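You operate a simulated robot arm through the tools that you are given. There is no shell and no other tool.

Carry out the task below with a simulated robot arm. There is one attempt and no reset: what you move stays moved.

## Task
Serve all the custard in the cereal dish on the green mat.
Fine: stand the bowl back in its non-slip mat and lay the blue spoon beside the dish.

Only the result counts: the job must be done as asked and must still hold three seconds after the hand-in. Knocking over, shifting, dropping, spilling or breaking anything else fails it.

## Robot
A 7-joint arm with a three-finger gripper, fixed in place. Base frame: the origin is on the floor under the middle of its stand, x ahead of it, y to its left, z up. Units: m, rad, N and s.
It reaches about 1.342 m from its shoulder. Its first joint turns from -2.897 to 2.897 rad. Payload 2.69 kg.
The tool frame sits at the grasp point between the pads (the TCP): z along the fingers, y along the line on which they close. The tips reach 0.03 m beyond it. The gripper opens to 0.128 m; its body begins 0.117 m behind the TCP.
Orientation is told as [roll, pitch, yaw] about the base's x, y, z axes, in that order, counted from this pose: with the fingers straight down and closing along the base's y, the tool's x points along the base's -x, its y along +y and its z along -z.

## Interface
- The arm moves only by the tool apply_moves. Its argument "rows" is one flat list of numbers, 7 for each row, row after row: the turn, a rotation vector about the base's x, y, z in units of 45 degrees (1.0 is 45 degrees), then the shift along the base's x, y, z in units of 250 mm (1.0 is 250 mm), then the gripper command, from -1 (fully open) to 1 (shut), values between in proportion. In form: [ax, ay, az, x, y, z, jaw, ax, ay, az, x, y, z, jaw, ...]. A call has 1 to 20 rows; each row is the pose to reach, as a shift and turn from the pose commanded when the call began. A call with a number of a shift or a turn outside -1 to 1 is refused whole. Rows are played at 5 a second. More than 0.05 m and 0.15 rad between two rows, or a gripper value outside its range, and nothing of the call is played. A pose out of reach is approached as far as the arm can. The call stops where the force on the tool passes 40 N (or 10 N more than at its start, if that is more) or the arm is blocked; 0.2 s more then pass. Each finger travels about 0.127 m/s and halts on what it meets, pressing with about 37 N; the grip force reading is that of the motor and also rises with nothing between the fingers. The clock runs only during rows and for 0.2 s after the last one: add rows that repeat a pose to give the fingers time. It gives the time, the measured TCP pose, the force on the tool (base axes), the opening and the grip force at its end, in the units of the frame above (readings bear some noise), with the torque about the TCP (base axes, N m) and any sound that the robot's microphone picked up.
- Cameras (640 x 400 px; columns grow to the right, rows downward): "scene" is fixed at [0.049, 0.65, 1.4792]; the picture's right is [0.12, -0.99, 0.00], its down [-0.82, -0.10, -0.56] and it looks along [0.55, 0.07, -0.83] (base axes); focal length 273 px, centre (320, 200). "wrist" rides on the gripper at [0.058, 0.054, -0.131] in the tool frame; the picture's right is [-0.68, 0.74, 0.00], its down [-0.62, -0.57, -0.55] and it looks along [-0.40, -0.37, 0.84] (tool axes); focal length 234 px, centre (320, 200). There is no depth. A picture from a camera that has moved, and an enlarged one, comes with that camera's place and axes in the base frame and with its lens.
- get_image(camera): a new picture of that camera. It takes no simulated time.
- slide_trunk(by): moves the trunk up (or, below 0, down) by that many m; the arm rides with it, the base frame stays. It gives what a move gives, with no picture.
- enlarge(camera, box): a new picture of the part [left, top, right, bottom] of that camera's present view, enlarged. It takes no simulated time.
- close_job(): hands the job in; it is judged then, once.

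Nothing tells you positions but the pictures and the camera data. Unless the task says otherwise, let go and move clear before handing in.

The tools are called after "Request:" by a JSON object that holds its "op" and its "data". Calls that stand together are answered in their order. apply_moves: Moves the arm, as the interface text tells. Its arguments: {"type":"object","properties":{"rows":{"type":"array","items":{"type":"number"}}},"required":["rows"]} The other tools are called the same way: slide_trunk (by) moves the trunk up or down; get_image (camera) takes a picture; enlarge (camera, box) takes an enlarged picture of a part of a camera's view; close_job () hands the job in.

At the start:

```text
clock: 0.0
tool_pos: [0.6346, 0.2866, 1.0972]
orientation: [0.0, 0.001, 0.001]
force: [-0.6, -0.5, 0.6]
wrist_torque: [0.0, 0.04, 0.01]
finger_gap: 0.1281
grip_force: 0.0
trunk travel left (down, up): [-0.15, 0.2]
```

scene: 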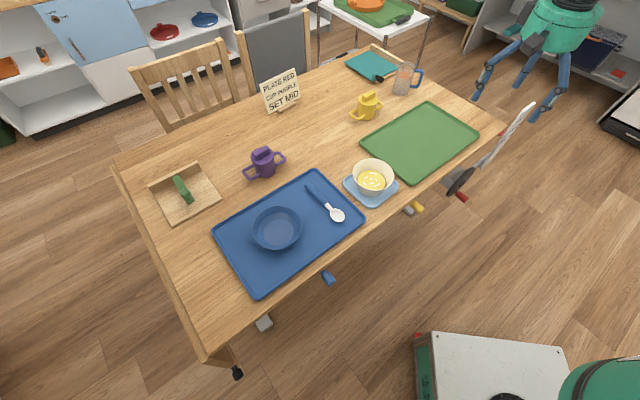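
wrist: 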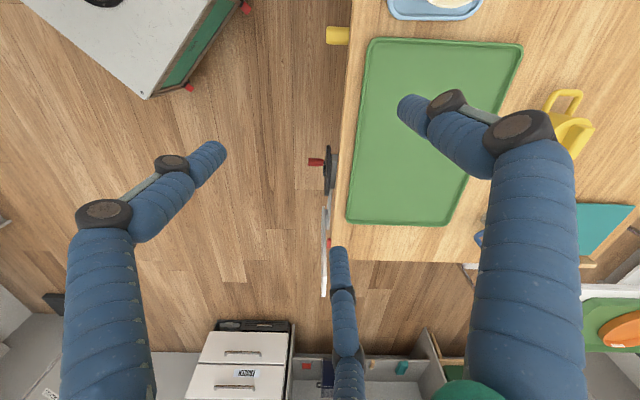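

The scene camera shows a table with a blue mat holding a dark blue dish and a spoon, a cream bowl of yellow custard on a light-blue non-slip mat, and an empty green mat. I'll enlarge the pictures before planning anything.

Request:
{"op": "enlarge", "data": {"camera": "scene", "box": [200, 140, 420, 300]}}

Request:
{"op": "enlarge", "data": {"camera": "scene", "box": [230, 40, 500, 210]}}

Request:
{"op": "enlarge", "data": {"camera": "scene", "box": [320, 140, 420, 220]}}

Request:
{"op": "enlarge", "data": {"camera": "scene", "box": [110, 120, 330, 260]}}

```text
2.50 times, centred on (310, 220) of scene
camera zoom: at [0.049, 0.65, 1.4792], right [0.12, -0.99, 0.0], down [-0.82, -0.1, -0.56], along [0.55, 0.07, -0.83], focal length 683 px, centre (345, 150)
```

zoom: 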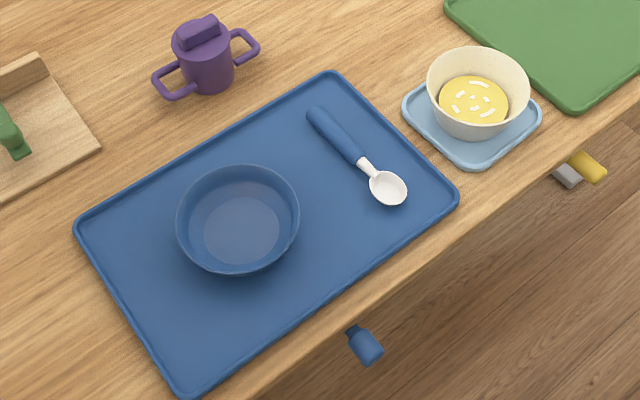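

```text
2.35 times, centred on (365, 125) of scene
camera zoom: at [0.049, 0.65, 1.4792], right [0.12, -0.99, 0.0], down [-0.82, -0.1, -0.56], along [0.55, 0.07, -0.83], focal length 643 px, centre (214, 376)
```

zoom: 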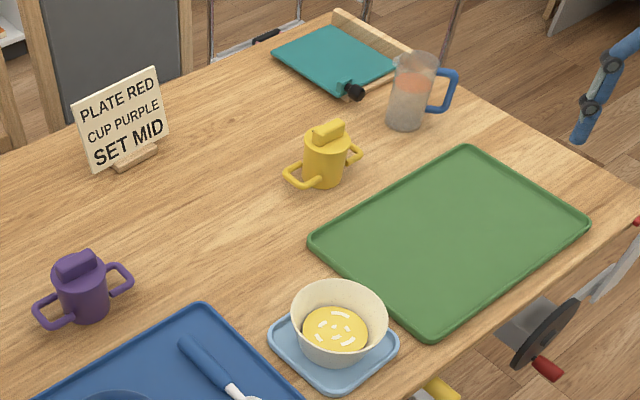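

```text
5.00 times, centred on (370, 180) of scene
camera zoom: at [0.049, 0.65, 1.4792], right [0.12, -0.99, 0.0], down [-0.82, -0.1, -0.56], along [0.55, 0.07, -0.83], focal length 1366 px, centre (70, 300)
```

zoom: 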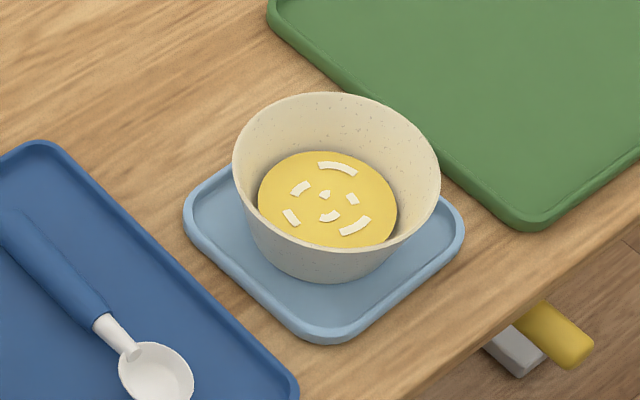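

```text
2.86 times, centred on (220, 190) of scene
camera zoom: at [0.049, 0.65, 1.4792], right [0.12, -0.99, 0.0], down [-0.82, -0.1, -0.56], along [0.55, 0.07, -0.83], focal length 780 px, centre (606, 229)
```

zoom: 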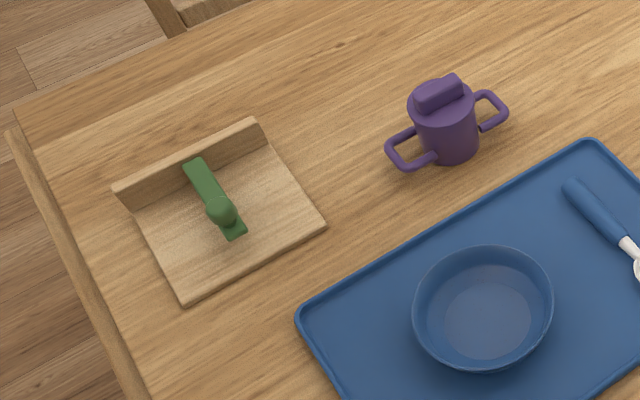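

The dish I take to be the cereal dish is near (0.40, 0.82), the custard bowl near (0.62, 0.55), and the green mat is centred near (0.84, 0.37) at about z 0.77. Before going near anything, I'll close the gripper in free air to see how the fingers move.

Request:
{"op": "apply_moves", "data": {"rows": [0, 0, 0, 0, 0, 0, 0, 0, 0, 0, 0, 0, 0, 0, 0, 0, 0, 0, 0, 0, 0]}}

Request:
{"op": "get_image", "data": {"camera": "wrist"}}

Request:
{"op": "apply_moves", "data": {"rows": [0, 0, 0, 0, 0, 0, 1, 0, 0, 0, 0, 0, 0, 1, 0, 0, 0, 0, 0, 0, 1, 0, 0, 0, 0, 0, 0, 1]}}

Request:
{"op": "get_image", "data": {"camera": "wrist"}}

Request:
{"op": "enlarge", "data": {"camera": "scene", "box": [450, 0, 640, 130]}}

```text
clock: 0.8
tool_pos: [0.6356, 0.287, 1.0972]
orientation: [0.0, 0.0, -0.001]
force: [-0.6, -0.8, 0.4]
wrist_torque: [-0.01, -0.05, -0.02]
finger_gap: 0.0639
grip_force: 0.2
trunk travel left (down, up): [-0.15, 0.2]
```

```text
taken
camera wrist: at [0.5784, 0.3396, 1.2282], right [0.68, 0.74, 0.0], down [0.62, -0.57, 0.55], along [0.4, -0.37, -0.84], focal length 234 px, centre (320, 200)
```

wrist: 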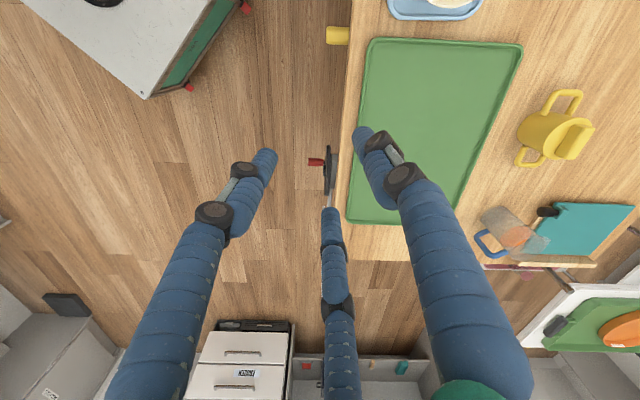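

```text
clock: 1.8
tool_pos: [0.6363, 0.2866, 1.0969]
orientation: [0.001, -0.002, 0.0]
force: [-0.3, -1.8, 0.2]
wrist_torque: [0.04, -0.01, 0.03]
finger_gap: 0.002
grip_force: 31.5
trunk travel left (down, up): [-0.15, 0.2]
```

```text
taken
camera wrist: at [0.5784, 0.3396, 1.2282], right [0.68, 0.74, 0.0], down [0.62, -0.57, 0.55], along [0.4, -0.37, -0.84], focal length 234 px, centre (320, 200)
```

wrist: 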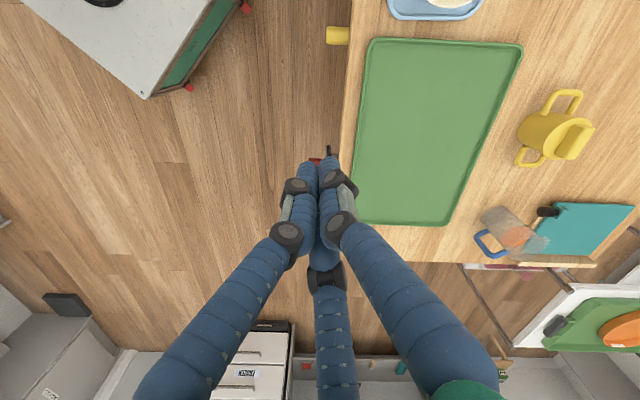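

```text
3.08 times, centred on (545, 65) of scene
camera zoom: at [0.049, 0.65, 1.4792], right [0.12, -0.99, 0.0], down [-0.82, -0.1, -0.56], along [0.55, 0.07, -0.83], focal length 840 px, centre (-372, 615)
```

zoom: 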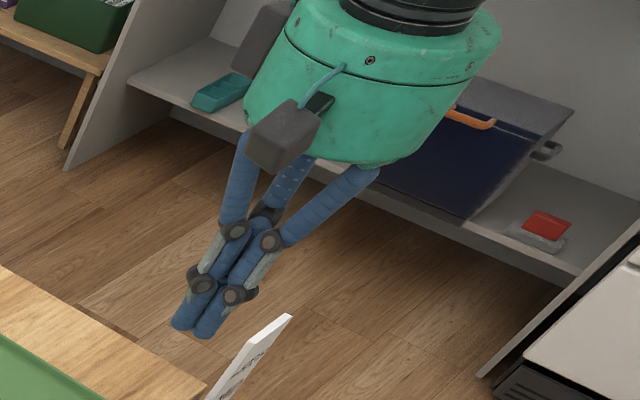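

The three fingers close radially to one centre point: one finger on tool +y, two on the -y side at ±x. Next I'll open the gripper and move high over the custard bowl for a better look.

Request:
{"op": "apply_moves", "data": {"rows": [0, 0, 0, 0, 0.16, 0, -1, 0, 0, 0, 0, 0.32, 0, -1, 0, 0, 0, 0, 0.48, 0, -1, 0, 0, 0, 0, 0.64, 0, -1, 0, 0, 0, 0, 0.8, 0, -1, 0, 0, 0, 0, 0.96, 0, -1, 0, 0, 0, 0, 0.96, 0, -1]}}

Request:
{"op": "get_image", "data": {"camera": "wrist"}}

Request:
{"op": "get_image", "data": {"camera": "scene"}}

```text
clock: 3.4
tool_pos: [0.6381, 0.5283, 1.0942]
orientation: [-0.002, 0.0, 0.0]
force: [0.8, 0.2, -0.4]
wrist_torque: [-0.04, 0.0, 0.0]
finger_gap: 0.128
grip_force: 0.1
trunk travel left (down, up): [-0.15, 0.2]
```

```text
taken
camera wrist: at [0.5792, 0.5802, 1.2257], right [0.68, 0.74, 0.0], down [0.62, -0.57, 0.55], along [0.4, -0.37, -0.84], focal length 234 px, centre (320, 200)
```

wrist: 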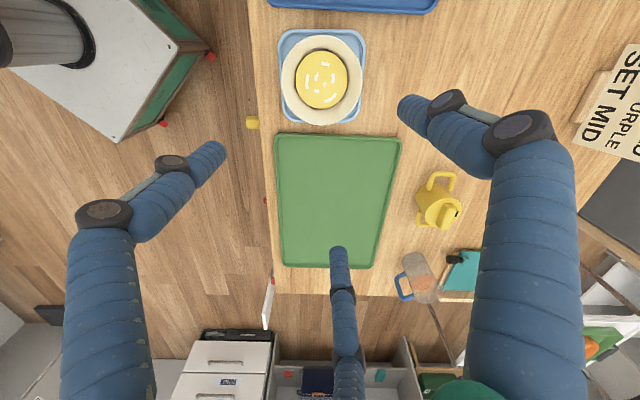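

```text
taken
```

scene: 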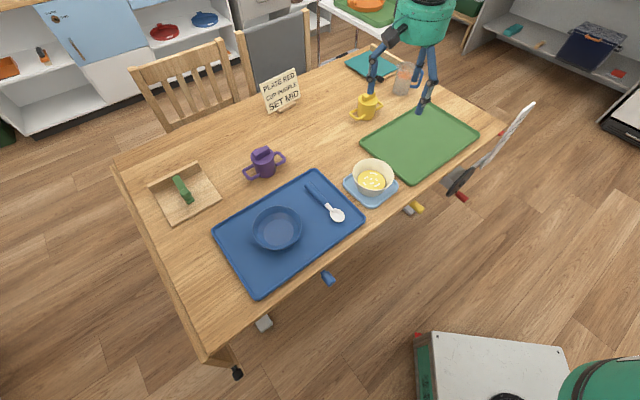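

The bowl rim comes out near (0.61, 0.55) with an outer diameter of about 0.125 m, which is close to the gripper's limit. I'll move the wrist camera closer to measure the rim height, wall and custard level.

Request:
{"op": "apply_moves", "data": {"rows": [0, 0, 0, -0.073, 0.066, -0.122, -1, 0, 0, 0, -0.146, 0.133, -0.245, -1, 0, 0, 0, -0.218, 0.2, -0.367, -1, 0, 0, 0, -0.291, 0.266, -0.49, -1, 0, 0, 0, -0.364, 0.332, -0.612, -1, 0, 0, 0, -0.364, 0.332, -0.612, -1]}}

Request:
{"op": "get_image", "data": {"camera": "wrist"}}

Request:
{"op": "enlarge", "data": {"camera": "wrist", "box": [220, 100, 420, 250]}}

```text
clock: 4.8
tool_pos: [0.5456, 0.6096, 0.9454]
orientation: [0.001, 0.001, 0.0]
force: [0.2, 0.1, -0.2]
wrist_torque: [-0.09, -0.04, 0.0]
finger_gap: 0.1279
grip_force: 0.1
trunk travel left (down, up): [-0.15, 0.2]
```

```text
taken
camera wrist: at [0.4873, 0.6631, 1.0765], right [0.68, 0.74, 0.0], down [0.62, -0.57, 0.55], along [0.4, -0.37, -0.84], focal length 234 px, centre (320, 200)
```

wrist: 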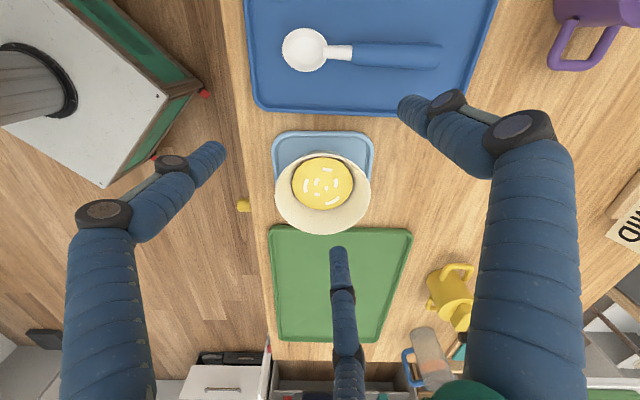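

```text
2.67 times, centred on (320, 175) of wrist
camera zoom: at [0.4873, 0.6631, 1.0765], right [0.68, 0.74, 0.0], down [0.62, -0.57, 0.55], along [0.4, -0.37, -0.84], focal length 624 px, centre (320, 267)
```

zoom: 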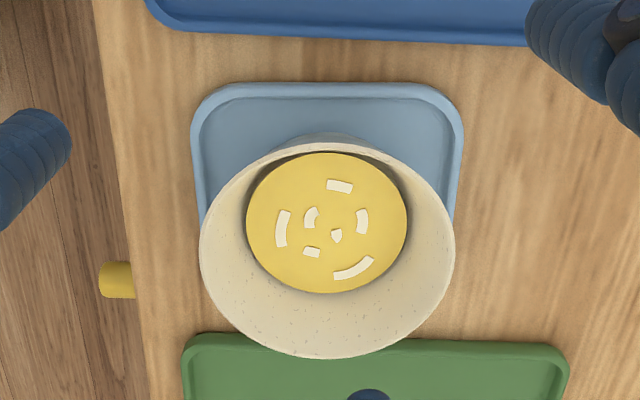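

The custard surface triangulates to about (0.615, 0.551, 0.775) and the rim is about 0.13 m across, so a wrap-around grasp won't fit and the rim has to be pinched. Now I'll look at the dish and spoon from above.

Request:
{"op": "apply_moves", "data": {"rows": [0, 0, 0, -0.1, 0.11, 0, -1, 0, 0, 0, -0.2, 0.22, 0, -1, 0, 0, 0, -0.3, 0.34, 0, -1, 0, 0, 0, -0.4, 0.46, 0, -1, 0, 0, 0, -0.5, 0.58, 0, -1, 0, 0, 0, -0.6, 0.7, 0, -1, 0, 0, 0, -0.7, 0.82, 0, -1, 0, 0, 0, -0.8, 0.94, 0, -1, 0, 0, 0, -0.8, 0.98, 0, -1, 0, 0, 0, -0.8, 0.98, 0, -1]}}

Request:
{"op": "get_image", "data": {"camera": "wrist"}}

Request:
{"op": "enlarge", "data": {"camera": "wrist", "box": [220, 80, 420, 230]}}

```text
clock: 7.0
tool_pos: [0.3451, 0.8543, 0.9436]
orientation: [-0.002, 0.0, 0.0]
force: [-0.2, 0.4, -0.1]
wrist_torque: [0.02, -0.02, -0.02]
finger_gap: 0.1282
grip_force: 0.0
trunk travel left (down, up): [-0.15, 0.2]
```

```text
taken
camera wrist: at [0.2877, 0.908, 1.0742], right [0.68, 0.74, 0.0], down [0.62, -0.57, 0.55], along [0.4, -0.37, -0.84], focal length 234 px, centre (320, 200)
```

wrist: 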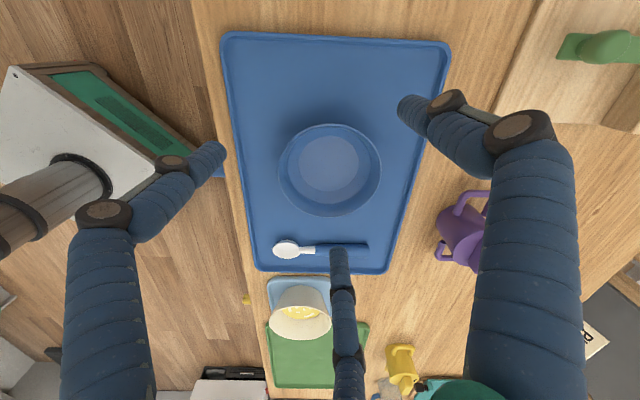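

```text
2.67 times, centred on (320, 155) of wrist
camera zoom: at [0.2877, 0.908, 1.0742], right [0.68, 0.74, 0.0], down [0.62, -0.57, 0.55], along [0.4, -0.37, -0.84], focal length 624 px, centre (320, 320)
```

zoom: 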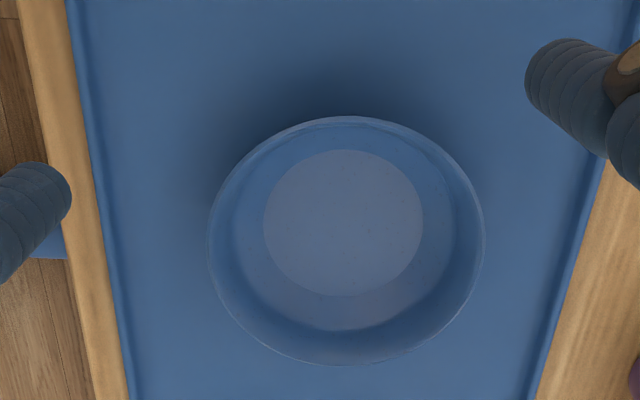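

The dish is shallow: its rim is about 0.147 m across, centred near (0.405, 0.82) with the rim at z ≈ 0.775, on a table at about 0.74. I'll pinch the wall on its -y side with the hand leaned about 30° to match the flare, so I'll go to a hover there first and look again.

Request:
{"op": "apply_moves", "data": {"rows": [0.1, 0, 0, 0.03, -0.08, 0, -1, 0.2, 0, 0, 0.06, -0.17, 0, -0.8, 0.3, 0, 0, 0.1, -0.26, 0, -0.5, 0.4, 0, 0, 0.14, -0.36, -0.02, -0.2, 0.5, 0, 0, 0.18, -0.46, -0.06, 0, 0.6, 0, 0, 0.21, -0.56, -0.1, 0.1, 0.667, 0, 0, 0.235, -0.65, -0.14, 0.1, 0.667, 0, 0, 0.245, -0.7, -0.177, 0.1, 0.667, 0, 0, 0.245, -0.7, -0.177, 0.1]}}

Request:
{"op": "get_image", "data": {"camera": "wrist"}}

Request:
{"op": "enlarge", "data": {"camera": "scene", "box": [200, 120, 400, 260]}}

```text
clock: 9.0
tool_pos: [0.4057, 0.6798, 0.9001]
orientation: [0.524, 0.0, 0.001]
force: [-0.1, 0.5, 0.0]
wrist_torque: [0.01, 0.03, -0.01]
finger_gap: 0.0574
grip_force: 0.0
trunk travel left (down, up): [-0.15, 0.2]
```

```text
taken
camera wrist: at [0.3479, 0.6594, 1.0399], right [0.68, 0.64, 0.37], down [0.62, -0.76, 0.19], along [0.4, 0.1, -0.91], focal length 234 px, centre (320, 200)
```

wrist: 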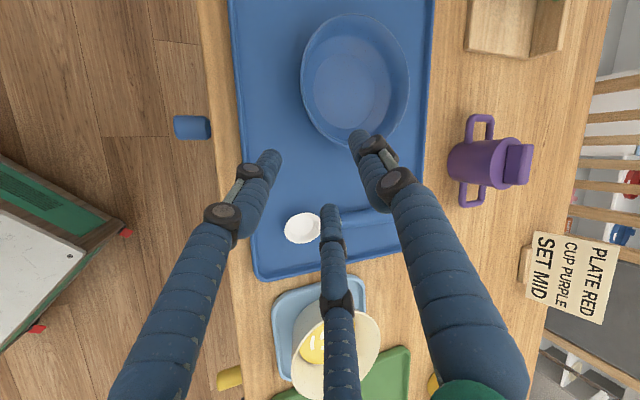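

```text
2.86 times, centred on (300, 190) of scene
camera zoom: at [0.049, 0.65, 1.4792], right [0.12, -0.99, 0.0], down [-0.82, -0.1, -0.56], along [0.55, 0.07, -0.83], focal length 780 px, centre (377, 229)
```

zoom: 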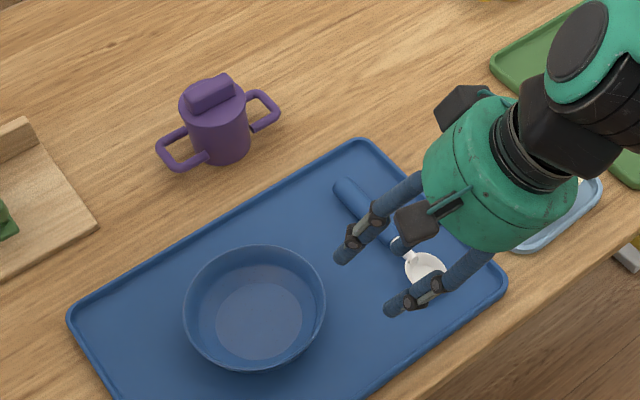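

From this view the dish rim centre refines to about (0.401, 0.821, 0.777), so the pinch point is (0.401, 0.748, 0.777). I'll go most of the way down along the finger direction and check before closing.

Request:
{"op": "apply_moves", "data": {"rows": [0, 0, 0, -0.004, 0.05, -0.09, 0.3, 0, 0, 0, -0.008, 0.1, -0.18, 0.3, 0, 0, 0, -0.012, 0.14, -0.25, 0.3, 0, 0, 0, -0.0156, 0.17, -0.31, 0.3, 0, 0, 0, -0.0156, 0.17, -0.31, 0.3]}}

Request:
{"op": "get_image", "data": {"camera": "wrist"}}

Request:
{"op": "enlarge", "data": {"camera": "scene", "box": [220, 160, 360, 260]}}

```text
clock: 10.2
tool_pos: [0.4027, 0.722, 0.821]
orientation: [0.525, 0.0, 0.0]
force: [-0.7, 0.3, 0.2]
wrist_torque: [-0.02, 0.04, -0.02]
finger_gap: 0.0449
grip_force: 0.0
trunk travel left (down, up): [-0.15, 0.2]
```

```text
taken
camera wrist: at [0.3451, 0.7025, 0.9618], right [0.68, 0.64, 0.37], down [0.62, -0.76, 0.19], along [0.4, 0.1, -0.91], focal length 234 px, centre (320, 200)
```

wrist: 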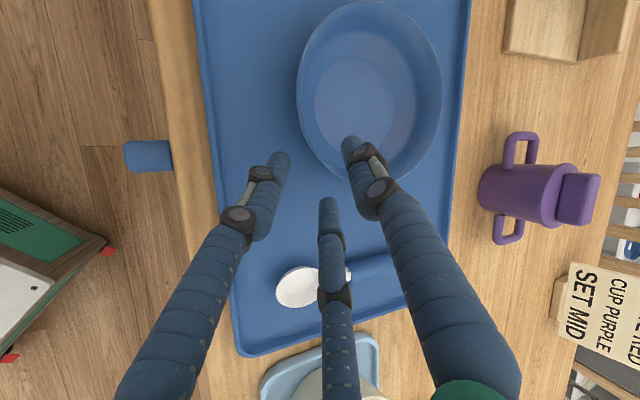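

```text
4.00 times, centred on (290, 210) of scene
camera zoom: at [0.049, 0.65, 1.4792], right [0.12, -0.99, 0.0], down [-0.82, -0.1, -0.56], along [0.55, 0.07, -0.83], focal length 1092 px, centre (440, 160)
```

zoom: 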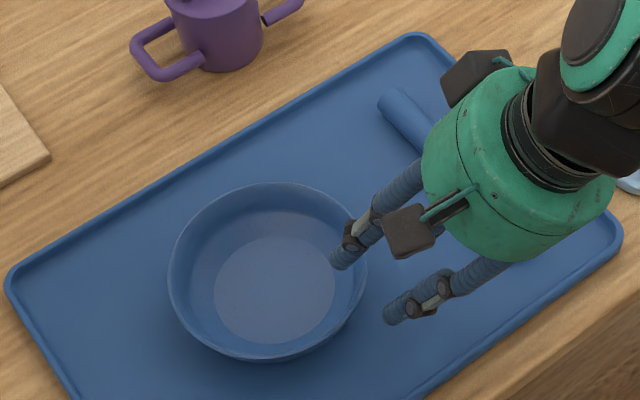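

Request:
{"op": "enlarge", "data": {"camera": "wrist", "box": [240, 60, 440, 200]}}

```text
2.86 times, centred on (340, 130) of wrist
camera zoom: at [0.3451, 0.7025, 0.9618], right [0.68, 0.64, 0.37], down [0.62, -0.76, 0.19], along [0.4, 0.1, -0.91], focal length 669 px, centre (263, 400)
```

zoom: 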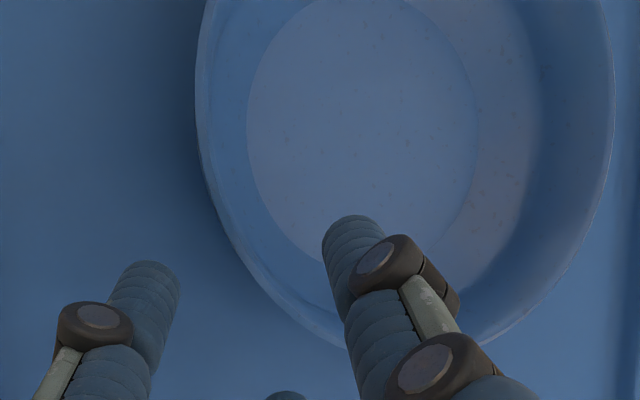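

The inner finger is projected inside the rim and the other two are outside, matching the estimate. I'll finish the descent, then close gently on the wall.

Request:
{"op": "apply_moves", "data": {"rows": [0, 0, 0, 0, 0.02, -0.04, 0.3, 0, 0, 0, 0, 0.045, -0.08, 0.3, 0, 0, 0, 0, 0.068, -0.119, 0.3, 0, 0, 0, 0, 0.068, -0.119, 0.3]}}

Request:
{"op": "get_image", "data": {"camera": "wrist"}}

Request:
{"op": "enlarge", "data": {"camera": "scene", "box": [220, 160, 360, 260]}}

```text
clock: 11.2
tool_pos: [0.4022, 0.7399, 0.7926]
orientation: [0.525, 0.0, 0.002]
force: [0.1, 0.2, -0.3]
wrist_torque: [0.0, 0.0, 0.01]
finger_gap: 0.0448
grip_force: 0.0
trunk travel left (down, up): [-0.15, 0.2]
```

```text
taken
camera wrist: at [0.3449, 0.7196, 0.9323], right [0.68, 0.64, 0.37], down [0.62, -0.76, 0.19], along [0.4, 0.1, -0.91], focal length 234 px, centre (320, 200)
```

wrist: 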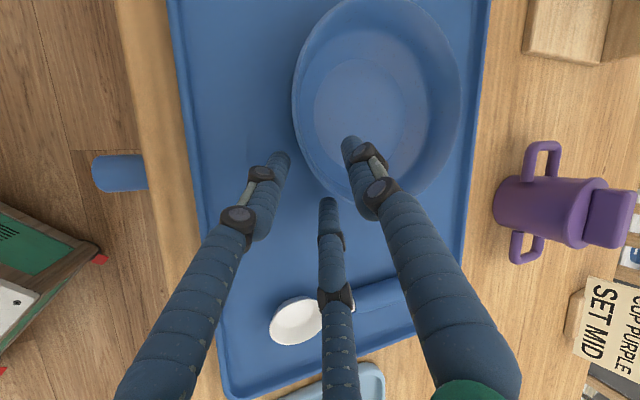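

```text
4.00 times, centred on (290, 210) of scene
camera zoom: at [0.049, 0.65, 1.4792], right [0.12, -0.99, 0.0], down [-0.82, -0.1, -0.56], along [0.55, 0.07, -0.83], focal length 1092 px, centre (440, 160)
```

zoom: 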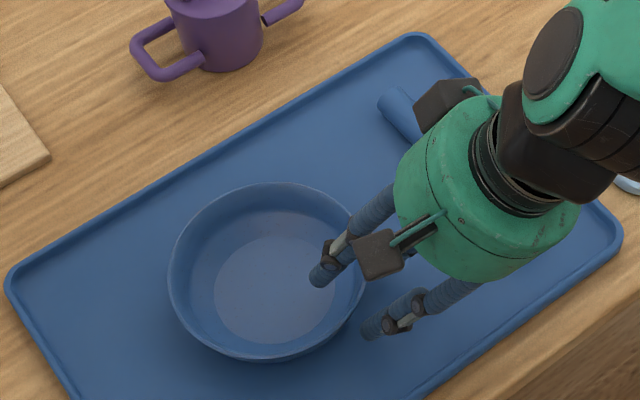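

Request:
{"op": "apply_moves", "data": {"rows": [0, 0, 0, 0, 0, 0, 0.5, 0, 0, 0, 0, 0, 0, 0.7, 0, 0, 0, 0, 0, 0, 0.9, 0, 0, 0, 0, 0, 0, 1, 0, 0, 0, 0, 0, 0, 1, 0, 0, 0, 0, 0, 0, 1]}}

Request:
{"op": "get_image", "data": {"camera": "wrist"}}

Request:
{"op": "enlarge", "data": {"camera": "scene", "box": [220, 160, 360, 260]}}

```text
clock: 12.6
tool_pos: [0.4033, 0.7391, 0.7921]
orientation: [0.526, 0.001, 0.0]
force: [5.5, 1.1, 8.2]
wrist_torque: [0.46, 0.25, -0.36]
finger_gap: 0.0065
grip_force: 35.3
trunk travel left (down, up): [-0.15, 0.2]
```

```text
taken
camera wrist: at [0.3453, 0.7194, 0.9333], right [0.68, 0.64, 0.37], down [0.62, -0.76, 0.19], along [0.4, 0.1, -0.91], focal length 234 px, centre (320, 200)
```

wrist: 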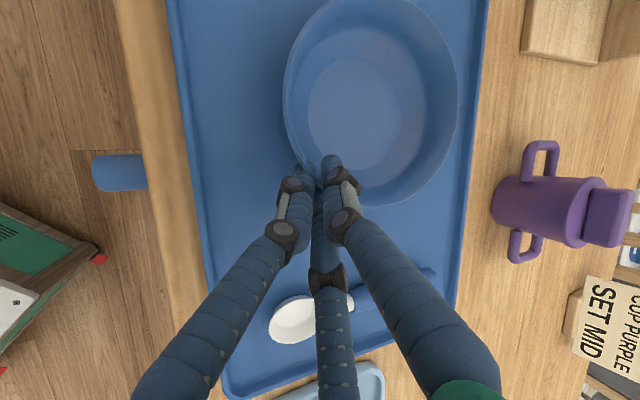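

```text
4.00 times, centred on (290, 210) of scene
camera zoom: at [0.049, 0.65, 1.4792], right [0.12, -0.99, 0.0], down [-0.82, -0.1, -0.56], along [0.55, 0.07, -0.83], focal length 1092 px, centre (440, 160)
```

zoom: 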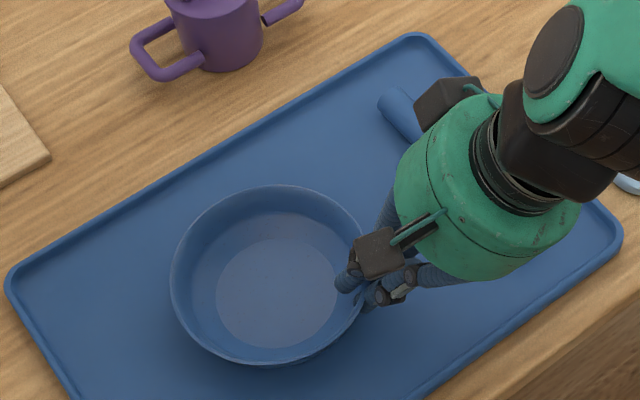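

The gap has stopped at 6.5 mm with the dish wall between the fingers. I'll lift slowly and check that the grip holds.

Request:
{"op": "apply_moves", "data": {"rows": [0, 0, 0, 0, 0, 0.03, 1, 0, 0, 0, 0, 0, 0.06, 1, 0, 0, 0, 0, 0, 0.1, 1, 0, 0, 0, 0, 0, 0.15, 1, 0, 0, 0, 0, 0, 0.2, 1, 0, 0, 0, 0, 0, 0.2, 1]}}

Request:
{"op": "get_image", "data": {"camera": "wrist"}}

Request:
{"op": "enlarge", "data": {"camera": "scene", "box": [200, 120, 400, 260]}}

```text
clock: 14.0
tool_pos: [0.4023, 0.7387, 0.8417]
orientation: [0.523, 0.0, 0.001]
force: [-0.7, 0.6, -2.6]
wrist_torque: [-0.18, -0.01, 0.0]
finger_gap: 0.0066
grip_force: 34.4
trunk travel left (down, up): [-0.15, 0.2]
```

```text
taken
camera wrist: at [0.3443, 0.7193, 0.9827], right [0.68, 0.64, 0.37], down [0.62, -0.76, 0.19], along [0.4, 0.1, -0.91], focal length 234 px, centre (320, 200)
```

wrist: 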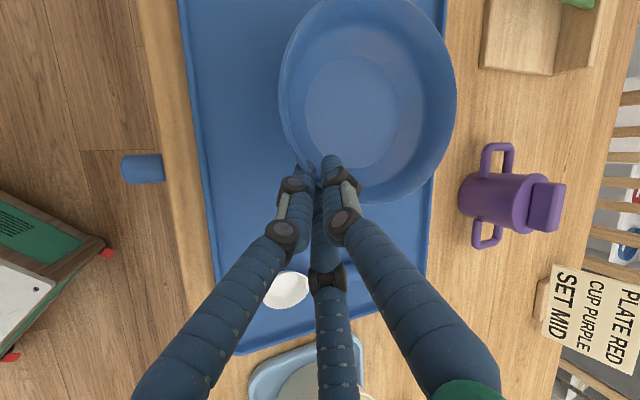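

```text
2.86 times, centred on (300, 190) of scene
camera zoom: at [0.049, 0.65, 1.4792], right [0.12, -0.99, 0.0], down [-0.82, -0.1, -0.56], along [0.55, 0.07, -0.83], focal length 780 px, centre (377, 229)
```

zoom: 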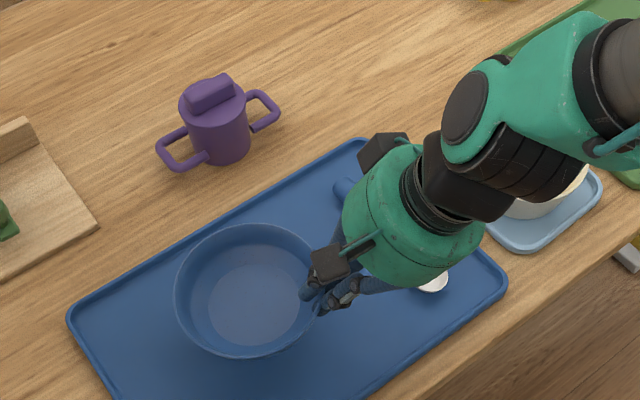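

The dish lifted level, at about 2.6 N with the gap unchanged. I'll raise it clear of the custard bowl and carry it towards the green mat in two legs.

Request:
{"op": "apply_moves", "data": {"rows": [0, 0, 0, 0, 0, 0.12, 1, 0, 0, 0, 0, 0, 0.25, 1, 0, 0, 0, 0, 0, 0.38, 1, 0, 0, 0, 0.08, -0.08, 0.42, 1, 0, 0, 0, 0.18, -0.17, 0.42, 1, 0, 0, 0, 0.28, -0.27, 0.42, 1, 0, 0, 0, 0.38, -0.37, 0.42, 1, 0, 0, 0, 0.48, -0.46, 0.42, 1, 0, 0, 0, 0.58, -0.56, 0.42, 1, 0, 0, 0, 0.68, -0.65, 0.42, 1, 0, 0, 0, 0.78, -0.75, 0.42, 1, 0, 0, 0, 0.88, -0.85, 0.42, 1, 0, 0, 0, 0.94, -0.91, 0.42, 1, 0, 0, 0, 0.94, -0.91, 0.42, 1]}}

Request:
{"op": "get_image", "data": {"camera": "scene"}}

Request:
{"op": "get_image", "data": {"camera": "wrist"}}

```text
clock: 17.0
tool_pos: [0.6375, 0.5118, 0.9488]
orientation: [0.524, -0.001, -0.001]
force: [0.9, 0.4, -2.6]
wrist_torque: [-0.2, -0.05, 0.06]
finger_gap: 0.0065
grip_force: 34.5
trunk travel left (down, up): [-0.15, 0.2]
```

```text
taken
```

scene: 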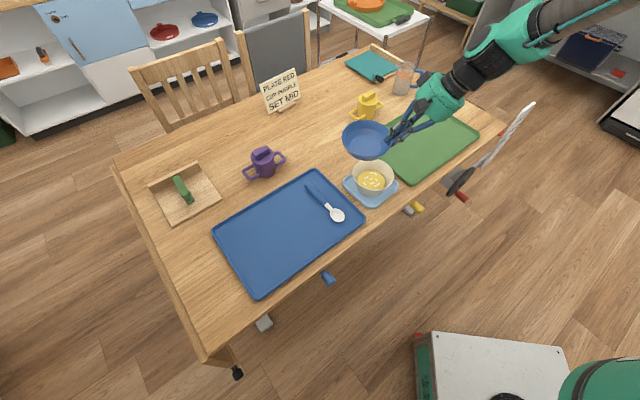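

```text
taken
camera wrist: at [0.58, 0.4922, 1.0883], right [0.68, 0.64, 0.37], down [0.62, -0.76, 0.19], along [0.4, 0.1, -0.91], focal length 234 px, centre (320, 200)
```

wrist: 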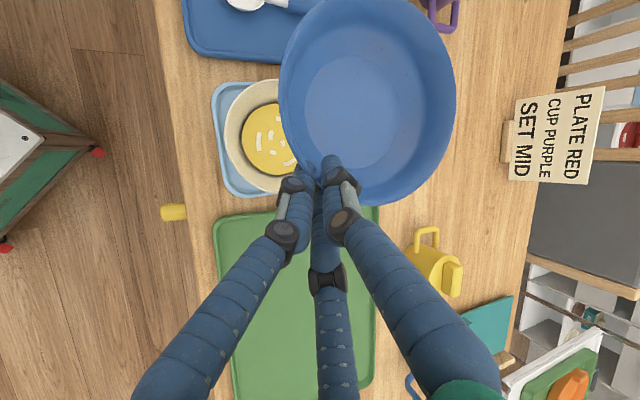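

Request:
{"op": "apply_moves", "data": {"rows": [0, 0, 0, 0.1, -0.1, 0, 1, 0, 0, 0, 0.2, -0.19, 0, 1, 0, 0, 0, 0.3, -0.29, 0, 1, 0, 0, 0, 0.4, -0.38, 0, 1, 0, 0, 0, 0.5, -0.48, 0, 1, 0, 0, 0, 0.6, -0.57, 0, 1, 0, 0, 0, 0.7, -0.67, 0, 1, 0, 0, 0, 0.8, -0.77, -0.05, 1, 0, 0, 0, 0.9, -0.86, -0.12, 1, 0, 0, 0, 0.944, -0.9, -0.2, 1, 0, 0, 0, 0.944, -0.9, -0.28, 1, 0, 0, 0, 0.944, -0.9, -0.28, 1]}}

Request:
{"op": "get_image", "data": {"camera": "scene"}}

Request:
{"op": "get_image", "data": {"camera": "wrist"}}

Request:
{"op": "enlarge", "data": {"camera": "scene", "box": [340, 70, 500, 190]}}

```text
clock: 19.6
tool_pos: [0.8739, 0.2866, 0.8777]
orientation: [0.524, -0.001, -0.001]
force: [0.3, 0.2, -3.1]
wrist_torque: [-0.19, 0.02, 0.02]
finger_gap: 0.0066
grip_force: 34.6
trunk travel left (down, up): [-0.15, 0.2]
```

```text
taken
```

scene: 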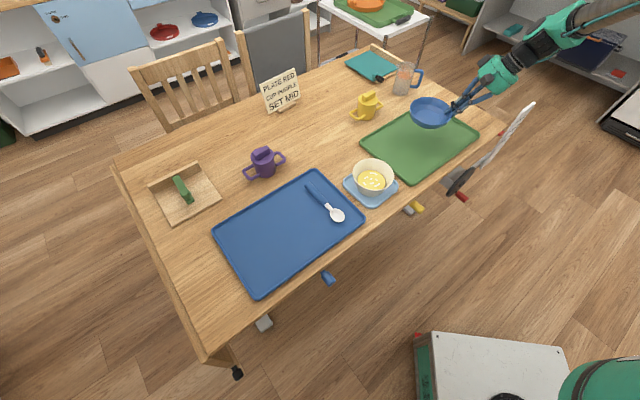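

```text
taken
camera wrist: at [0.8165, 0.2681, 1.0175], right [0.68, 0.64, 0.37], down [0.62, -0.76, 0.19], along [0.4, 0.1, -0.91], focal length 234 px, centre (320, 200)
```

wrist: 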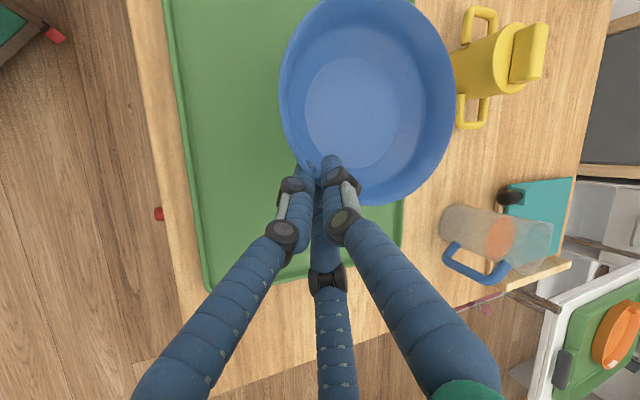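

```text
3.33 times, centred on (420, 130) of scene
camera zoom: at [0.049, 0.65, 1.4792], right [0.12, -0.99, 0.0], down [-0.82, -0.1, -0.56], along [0.55, 0.07, -0.83], focal length 910 px, centre (-13, 433)
```

zoom: 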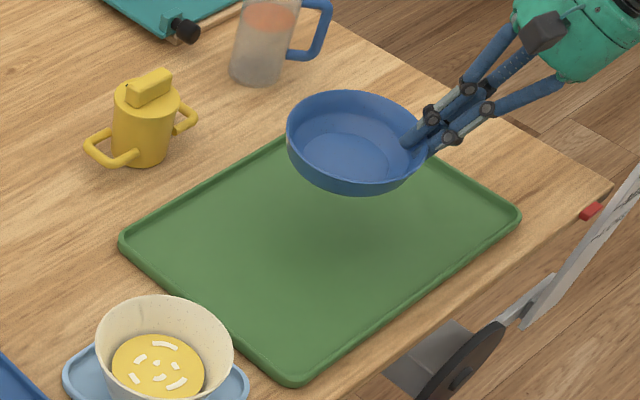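

The dish is hovering at about (0.868, 0.362), against a mat centre of about (0.859, 0.362). That's well placed, so I'll lower it to the height it stood at on the blue mat.

Request:
{"op": "apply_moves", "data": {"rows": [0, 0, 0, 0, 0, -0.1, 1, 0, 0, 0, 0, 0, -0.19, 1, 0, 0, 0, 0, 0, -0.26, 1, 0, 0, 0, 0, 0, -0.3, 1, 0, 0, 0, 0, 0, -0.32, 1, 0, 0, 0, 0, 0, -0.328, 1, 0, 0, 0, 0, 0, -0.328, 1]}}

Request:
{"op": "enlarge", "data": {"camera": "scene", "box": [340, 70, 500, 190]}}

```text
clock: 21.2
tool_pos: [0.8734, 0.2873, 0.7952]
orientation: [0.523, 0.0, 0.001]
force: [0.3, -0.5, -3.3]
wrist_torque: [-0.19, -0.01, -0.01]
finger_gap: 0.0064
grip_force: 34.6
trunk travel left (down, up): [-0.15, 0.2]
```

```text
3.33 times, centred on (420, 130) of scene
camera zoom: at [0.049, 0.65, 1.4792], right [0.12, -0.99, 0.0], down [-0.82, -0.1, -0.56], along [0.55, 0.07, -0.83], focal length 910 px, centre (-13, 433)
```

zoom: 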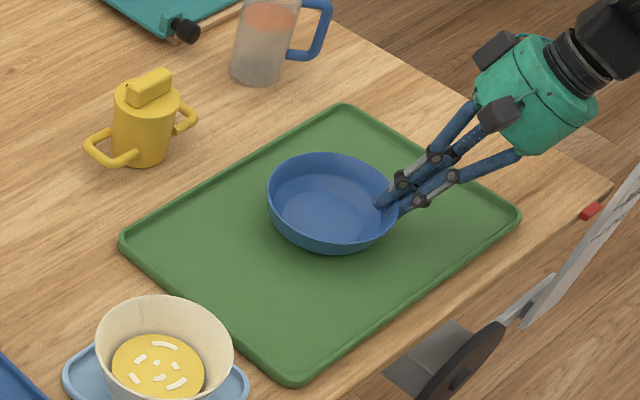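

The dish isn't touching yet, since the force still reads the full weight. I'll lower it in 1 mm steps.

Request:
{"op": "apply_moves", "data": {"rows": [0, 0, 0, 0, 0, -0.004, 1, 0, 0, 0, 0, 0, -0.008, 1, 0, 0, 0, 0, 0, -0.012, 1, 0, 0, 0, 0, 0, -0.012, 1]}}

```text
clock: 22.2
tool_pos: [0.8736, 0.2866, 0.7935]
orientation: [0.524, -0.001, 0.0]
force: [-4.2, -2.6, 8.6]
wrist_torque: [0.37, 0.74, 0.37]
finger_gap: 0.0066
grip_force: 34.9
trunk travel left (down, up): [-0.15, 0.2]
```

The dish is now in contact with the mat, with about 9 N of upward force. I'll open the fingers gently.

Request:
{"op": "apply_moves", "data": {"rows": [0, 0, 0, 0, 0, 0, 0.85, 0, 0, 0, 0, 0, 0, 0.75, 0, 0, 0, 0, 0, 0, 0.6, 0, 0, 0, 0, 0, 0, 0.45, 0, 0, 0, 0, 0, 0, 0.3, 0, 0, 0, 0, 0, 0, 0.3]}}

Request:
{"op": "get_image", "data": {"camera": "wrist"}}

Request:
{"op": "enlarge", "data": {"camera": "scene", "box": [340, 70, 500, 190]}}

```text
clock: 23.6
tool_pos: [0.8748, 0.2876, 0.7922]
orientation: [0.522, 0.0, 0.0]
force: [0.2, -0.1, 0.0]
wrist_torque: [-0.03, 0.02, 0.01]
finger_gap: 0.0447
grip_force: 0.1
trunk travel left (down, up): [-0.15, 0.2]
```

```text
taken
camera wrist: at [0.8157, 0.2669, 0.933], right [0.68, 0.64, 0.37], down [0.62, -0.76, 0.19], along [0.4, 0.1, -0.91], focal length 234 px, centre (320, 200)
```

wrist: 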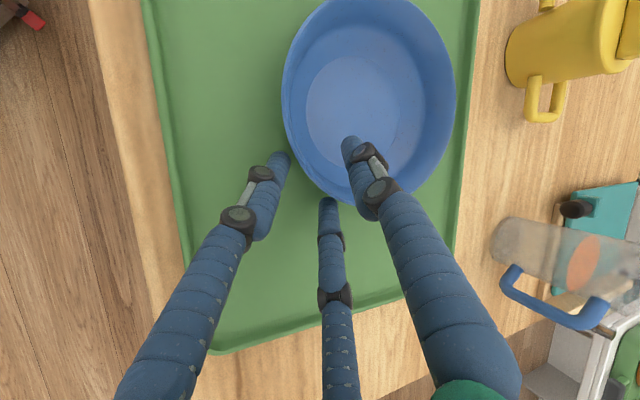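

```text
3.33 times, centred on (420, 130) of scene
camera zoom: at [0.049, 0.65, 1.4792], right [0.12, -0.99, 0.0], down [-0.82, -0.1, -0.56], along [0.55, 0.07, -0.83], focal length 910 px, centre (-13, 433)
```

zoom: 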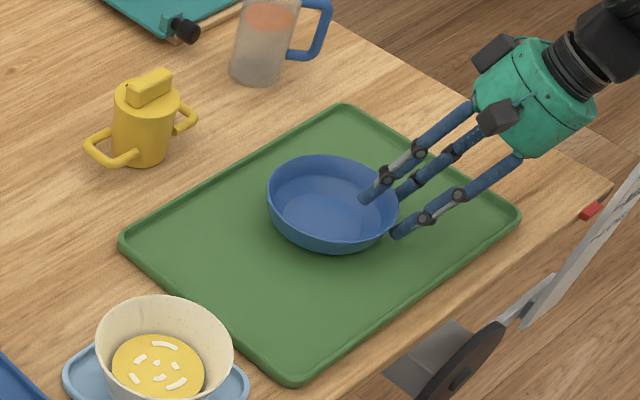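

The dish is released on the green mat. I'll back out along the finger direction, straighten the hand, and head for the spoon.

Request:
{"op": "apply_moves", "data": {"rows": [0, 0, 0, 0, -0.05, 0.087, 0.3, 0, 0, 0, 0, -0.11, 0.19, 0.3, 0, 0, 0, 0, -0.18, 0.312, 0.3, 0, 0, 0, 0, -0.22, 0.42, 0.3, -0.11, 0, 0, -0.1, -0.15, 0.48, 0.3, -0.22, 0, 0, -0.2, -0.05, 0.52, 0.3, -0.33, 0, 0, -0.32, 0.05, 0.55, 0.3, -0.44, 0, 0, -0.44, 0.16, 0.57, 0.3, -0.55, 0, 0, -0.56, 0.28, 0.58, 0.3, -0.667, 0, 0, -0.68, 0.4, 0.58, 0.3, -0.667, 0, 0, -0.8, 0.52, 0.58, 0.3, -0.667, 0, 0, -0.8, 0.52, 0.58, 0.3]}}

Request:
{"op": "get_image", "data": {"camera": "scene"}}

Request:
{"op": "get_image", "data": {"camera": "wrist"}}

```text
clock: 26.2
tool_pos: [0.6759, 0.4149, 0.936]
orientation: [-0.002, 0.0, 0.0]
force: [-0.2, 0.9, 0.4]
wrist_torque: [-0.04, -0.05, -0.01]
finger_gap: 0.0446
grip_force: 0.1
trunk travel left (down, up): [-0.15, 0.2]
```

```text
taken
```

scene: 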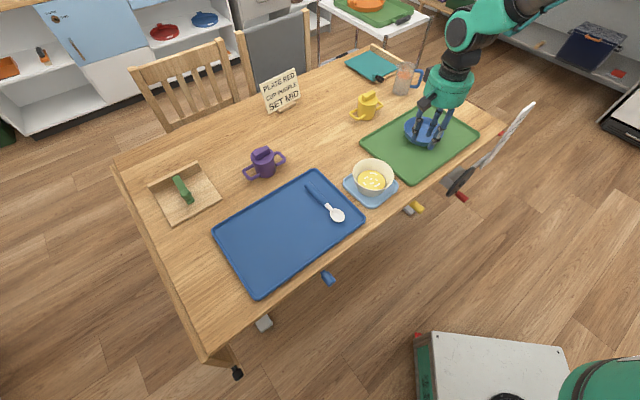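

```text
taken
camera wrist: at [0.6172, 0.4691, 1.0671], right [0.68, 0.74, 0.0], down [0.62, -0.57, 0.55], along [0.4, -0.37, -0.84], focal length 234 px, centre (320, 200)
```

wrist: 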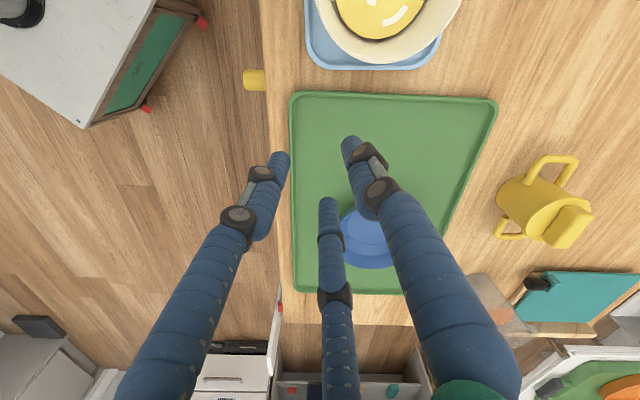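

Request:
{"op": "apply_moves", "data": {"rows": [0, 0, 0.1, -0.05, 0.1, 0, 0, 0, 0, 0.2, -0.1, 0.2, 0, -0.2, 0, 0, 0.3, -0.15, 0.3, 0, -0.2, 0, 0, 0.4, -0.2, 0.4, 0, -0.2, 0, 0, 0.5, -0.26, 0.5, 0, -0.2, 0, 0, 0.6, -0.32, 0.6, 0, -0.2, 0, 0, 0.7, -0.38, 0.7, 0, -0.2, 0, 0, 0.8, -0.44, 0.8, 0, -0.2, 0, 0, 0.9, -0.48, 0.9, 0, -0.2, 0, 0, 1, -0.508, 0.98, 0, -0.2, 0, 0, 1, -0.508, 0.98, 0, -0.2]}}

Request:
{"op": "get_image", "data": {"camera": "wrist"}}

Request:
{"op": "get_image", "data": {"camera": "scene"}}

```text
clock: 28.6
tool_pos: [0.5446, 0.6607, 0.9372]
orientation: [0.001, 0.0, 0.786]
force: [-0.2, 0.2, -0.7]
wrist_torque: [0.0, -0.03, 0.0]
finger_gap: 0.0765
grip_force: 0.1
trunk travel left (down, up): [-0.15, 0.2]
```

```text
taken
camera wrist: at [0.4666, 0.6577, 1.0681], right [-0.04, 1.0, 0.0], down [0.84, 0.04, 0.55], along [0.55, 0.02, -0.84], focal length 234 px, centre (320, 200)
```

wrist: 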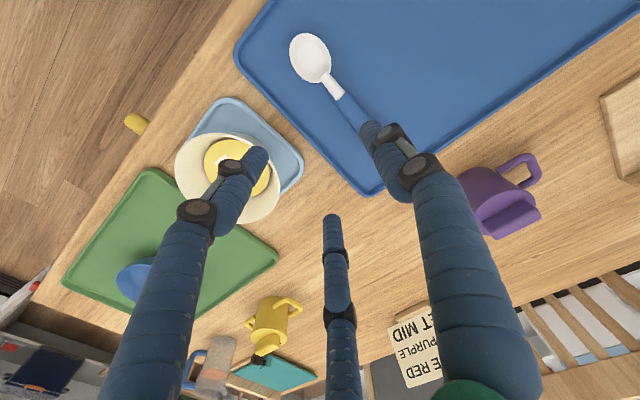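

```text
taken
```

scene: 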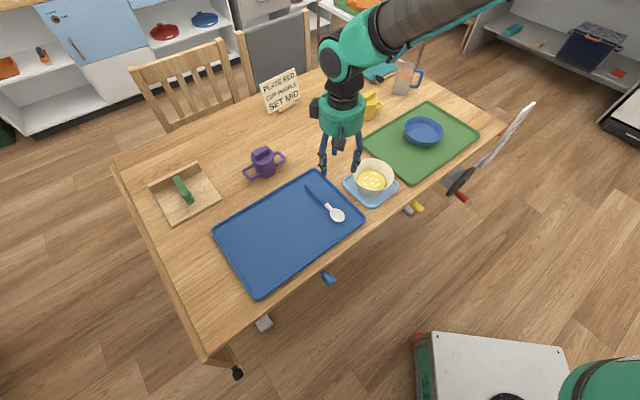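

The spoon handle runs from about (0.515, 0.685) to (0.587, 0.763). I'll open fully, centre over the handle with a couple of degrees more yaw, and come partway down to check.

Request:
{"op": "apply_moves", "data": {"rows": [0, 0, 0.02, 0, 0.08, -0.05, -1, 0, 0, 0.04, 0, 0.16, -0.1, -1, 0, 0, 0.047, 0, 0.2256, -0.18, -1, 0, 0, 0.047, 0, 0.2256, -0.28, -1, 0, 0, 0.047, 0, 0.2256, -0.36, -1, 0, 0, 0.047, 0, 0.2256, -0.44, -1, 0, 0, 0.047, 0, 0.2256, -0.5, -1, 0, 0, 0.047, 0, 0.2256, -0.5, -1]}}

Request:
{"op": "get_image", "data": {"camera": "wrist"}}

Request:
{"op": "enlarge", "data": {"camera": "scene", "box": [260, 130, 400, 230]}}

```text
clock: 30.4
tool_pos: [0.5485, 0.7165, 0.8125]
orientation: [0.0, -0.002, 0.821]
force: [-0.1, 0.3, -1.1]
wrist_torque: [-0.01, 0.02, -0.01]
finger_gap: 0.128
grip_force: 0.1
trunk travel left (down, up): [-0.15, 0.2]
```

```text
taken
camera wrist: at [0.4693, 0.7096, 0.9446], right [-0.08, 1.0, 0.0], down [0.83, 0.07, 0.55], along [0.55, 0.04, -0.84], focal length 234 px, centre (320, 200)
```

wrist: 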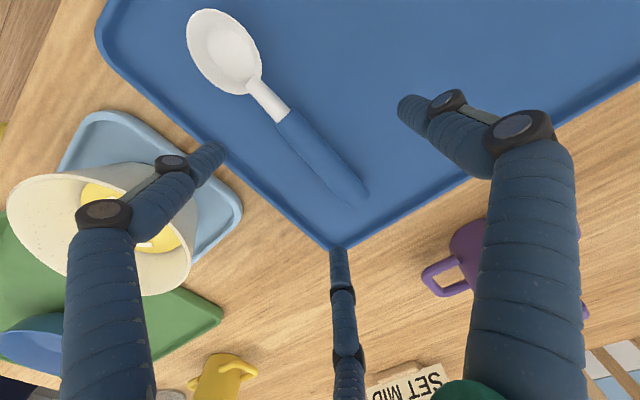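

```text
4.00 times, centred on (330, 180) of scene
camera zoom: at [0.049, 0.65, 1.4792], right [0.12, -0.99, 0.0], down [-0.82, -0.1, -0.56], along [0.55, 0.07, -0.83], focal length 1092 px, centre (280, 280)
```

zoom: 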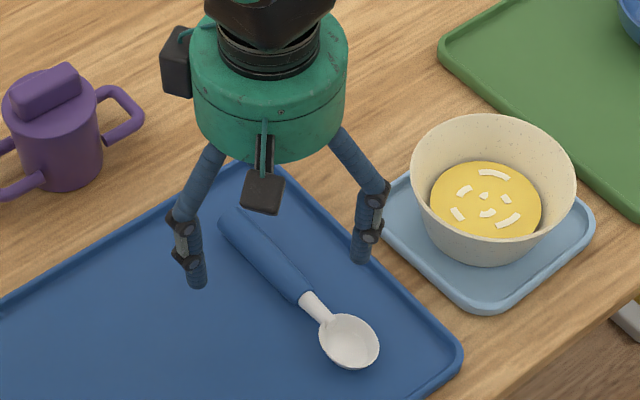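

The finger axis meets the handle near its middle and the yaw lines up. I'll finish descending in small steps, watching the force.

Request:
{"op": "apply_moves", "data": {"rows": [0, 0, 0, 0, 0, -0.04, -1, 0, 0, 0, 0, 0, -0.08, -1, 0, 0, 0, 0, 0, -0.11, -1, 0, 0, 0, 0, 0, -0.12, -1, 0, 0, 0, 0, 0, -0.12, -1]}}

Request:
{"op": "enlarge", "data": {"camera": "wrist", "box": [180, 20, 460, 260]}}

Request:
{"op": "enlarge", "data": {"camera": "scene", "box": [270, 140, 370, 220]}}

```text
clock: 31.6
tool_pos: [0.5468, 0.718, 0.7827]
orientation: [-0.002, 0.0, 0.822]
force: [-0.2, 0.0, -0.4]
wrist_torque: [0.01, -0.06, 0.02]
finger_gap: 0.1281
grip_force: 0.1
trunk travel left (down, up): [-0.15, 0.2]
```

```text
1.67 times, centred on (320, 140) of wrist
camera zoom: at [0.4682, 0.7112, 0.9139], right [-0.08, 1.0, 0.0], down [0.83, 0.07, 0.55], along [0.55, 0.04, -0.84], focal length 390 px, centre (320, 300)
```

zoom: 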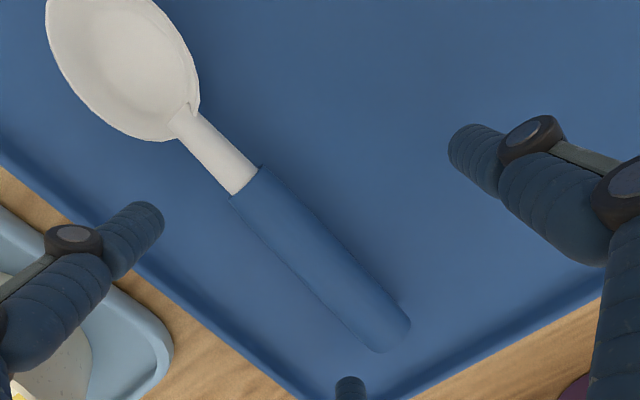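

```text
5.00 times, centred on (320, 180) of scene
camera zoom: at [0.049, 0.65, 1.4792], right [0.12, -0.99, 0.0], down [-0.82, -0.1, -0.56], along [0.55, 0.07, -0.83], focal length 1366 px, centre (320, 300)
```

zoom: 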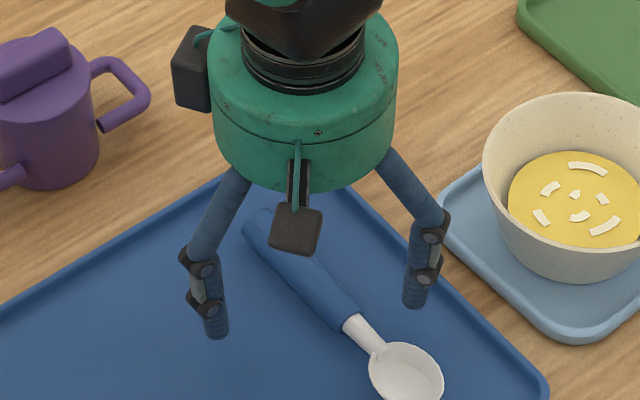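

Request:
{"op": "apply_moves", "data": {"rows": [0, 0, 0, 0, 0, 0, -0.6, 0, 0, 0, 0, 0, 0, -0.25, 0, 0, 0, 0, 0, -0.008, -0.25, 0, 0, 0, 0, 0, -0.016, -0.25, 0, 0, 0, 0, 0, -0.016, -0.25]}}

Request:
{"op": "enlarge", "data": {"camera": "wrist", "box": [180, 20, 460, 260]}}

```text
clock: 32.8
tool_pos: [0.546, 0.7179, 0.7782]
orientation: [0.002, 0.001, 0.821]
force: [-0.8, 0.1, 0.0]
wrist_torque: [-0.03, 0.01, -0.04]
finger_gap: 0.0803
grip_force: 0.0
trunk travel left (down, up): [-0.15, 0.2]
```

```text
1.67 times, centred on (320, 140) of wrist
camera zoom: at [0.4682, 0.7109, 0.9096], right [-0.08, 1.0, 0.0], down [0.83, 0.07, 0.55], along [0.55, 0.04, -0.84], focal length 390 px, centre (320, 300)
```

zoom: 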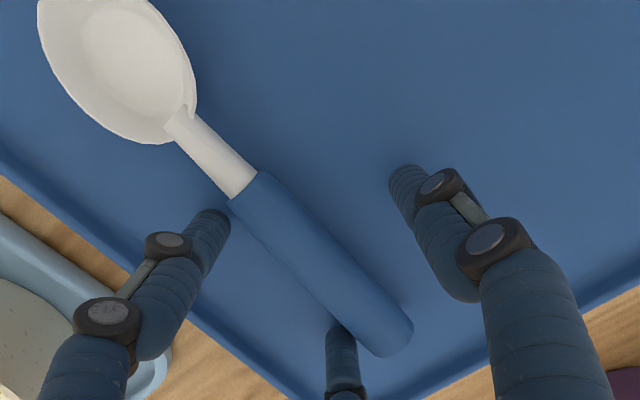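

Request:
{"op": "apply_moves", "data": {"rows": [0, 0, 0, 0, 0, 0, 0, 0, 0, 0, 0, 0, 0, 0.25, 0, 0, 0, 0, 0, 0, 0.5, 0, 0, 0, 0, 0, 0, 0.75, 0, 0, 0, 0, 0, 0, 1, 0, 0, 0, 0, 0, 0, 1, 0, 0, 0, 0, 0, 0, 1]}}

Request:
{"op": "enlarge", "data": {"camera": "wrist", "box": [180, 20, 460, 260]}}

```text
clock: 34.4
tool_pos: [0.5467, 0.7184, 0.7794]
orientation: [-0.002, 0.001, 0.823]
force: [-1.0, -0.1, -0.1]
wrist_torque: [0.04, 0.0, 0.01]
finger_gap: 0.0408
grip_force: 36.8
trunk travel left (down, up): [-0.15, 0.2]
```

```text
1.67 times, centred on (320, 140) of wrist
camera zoom: at [0.4682, 0.7109, 0.9097], right [-0.08, 1.0, 0.0], down [0.83, 0.07, 0.55], along [0.55, 0.04, -0.84], focal length 390 px, centre (320, 300)
```

zoom: 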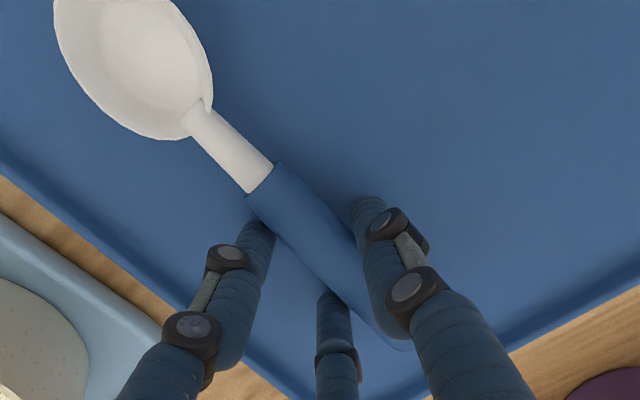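

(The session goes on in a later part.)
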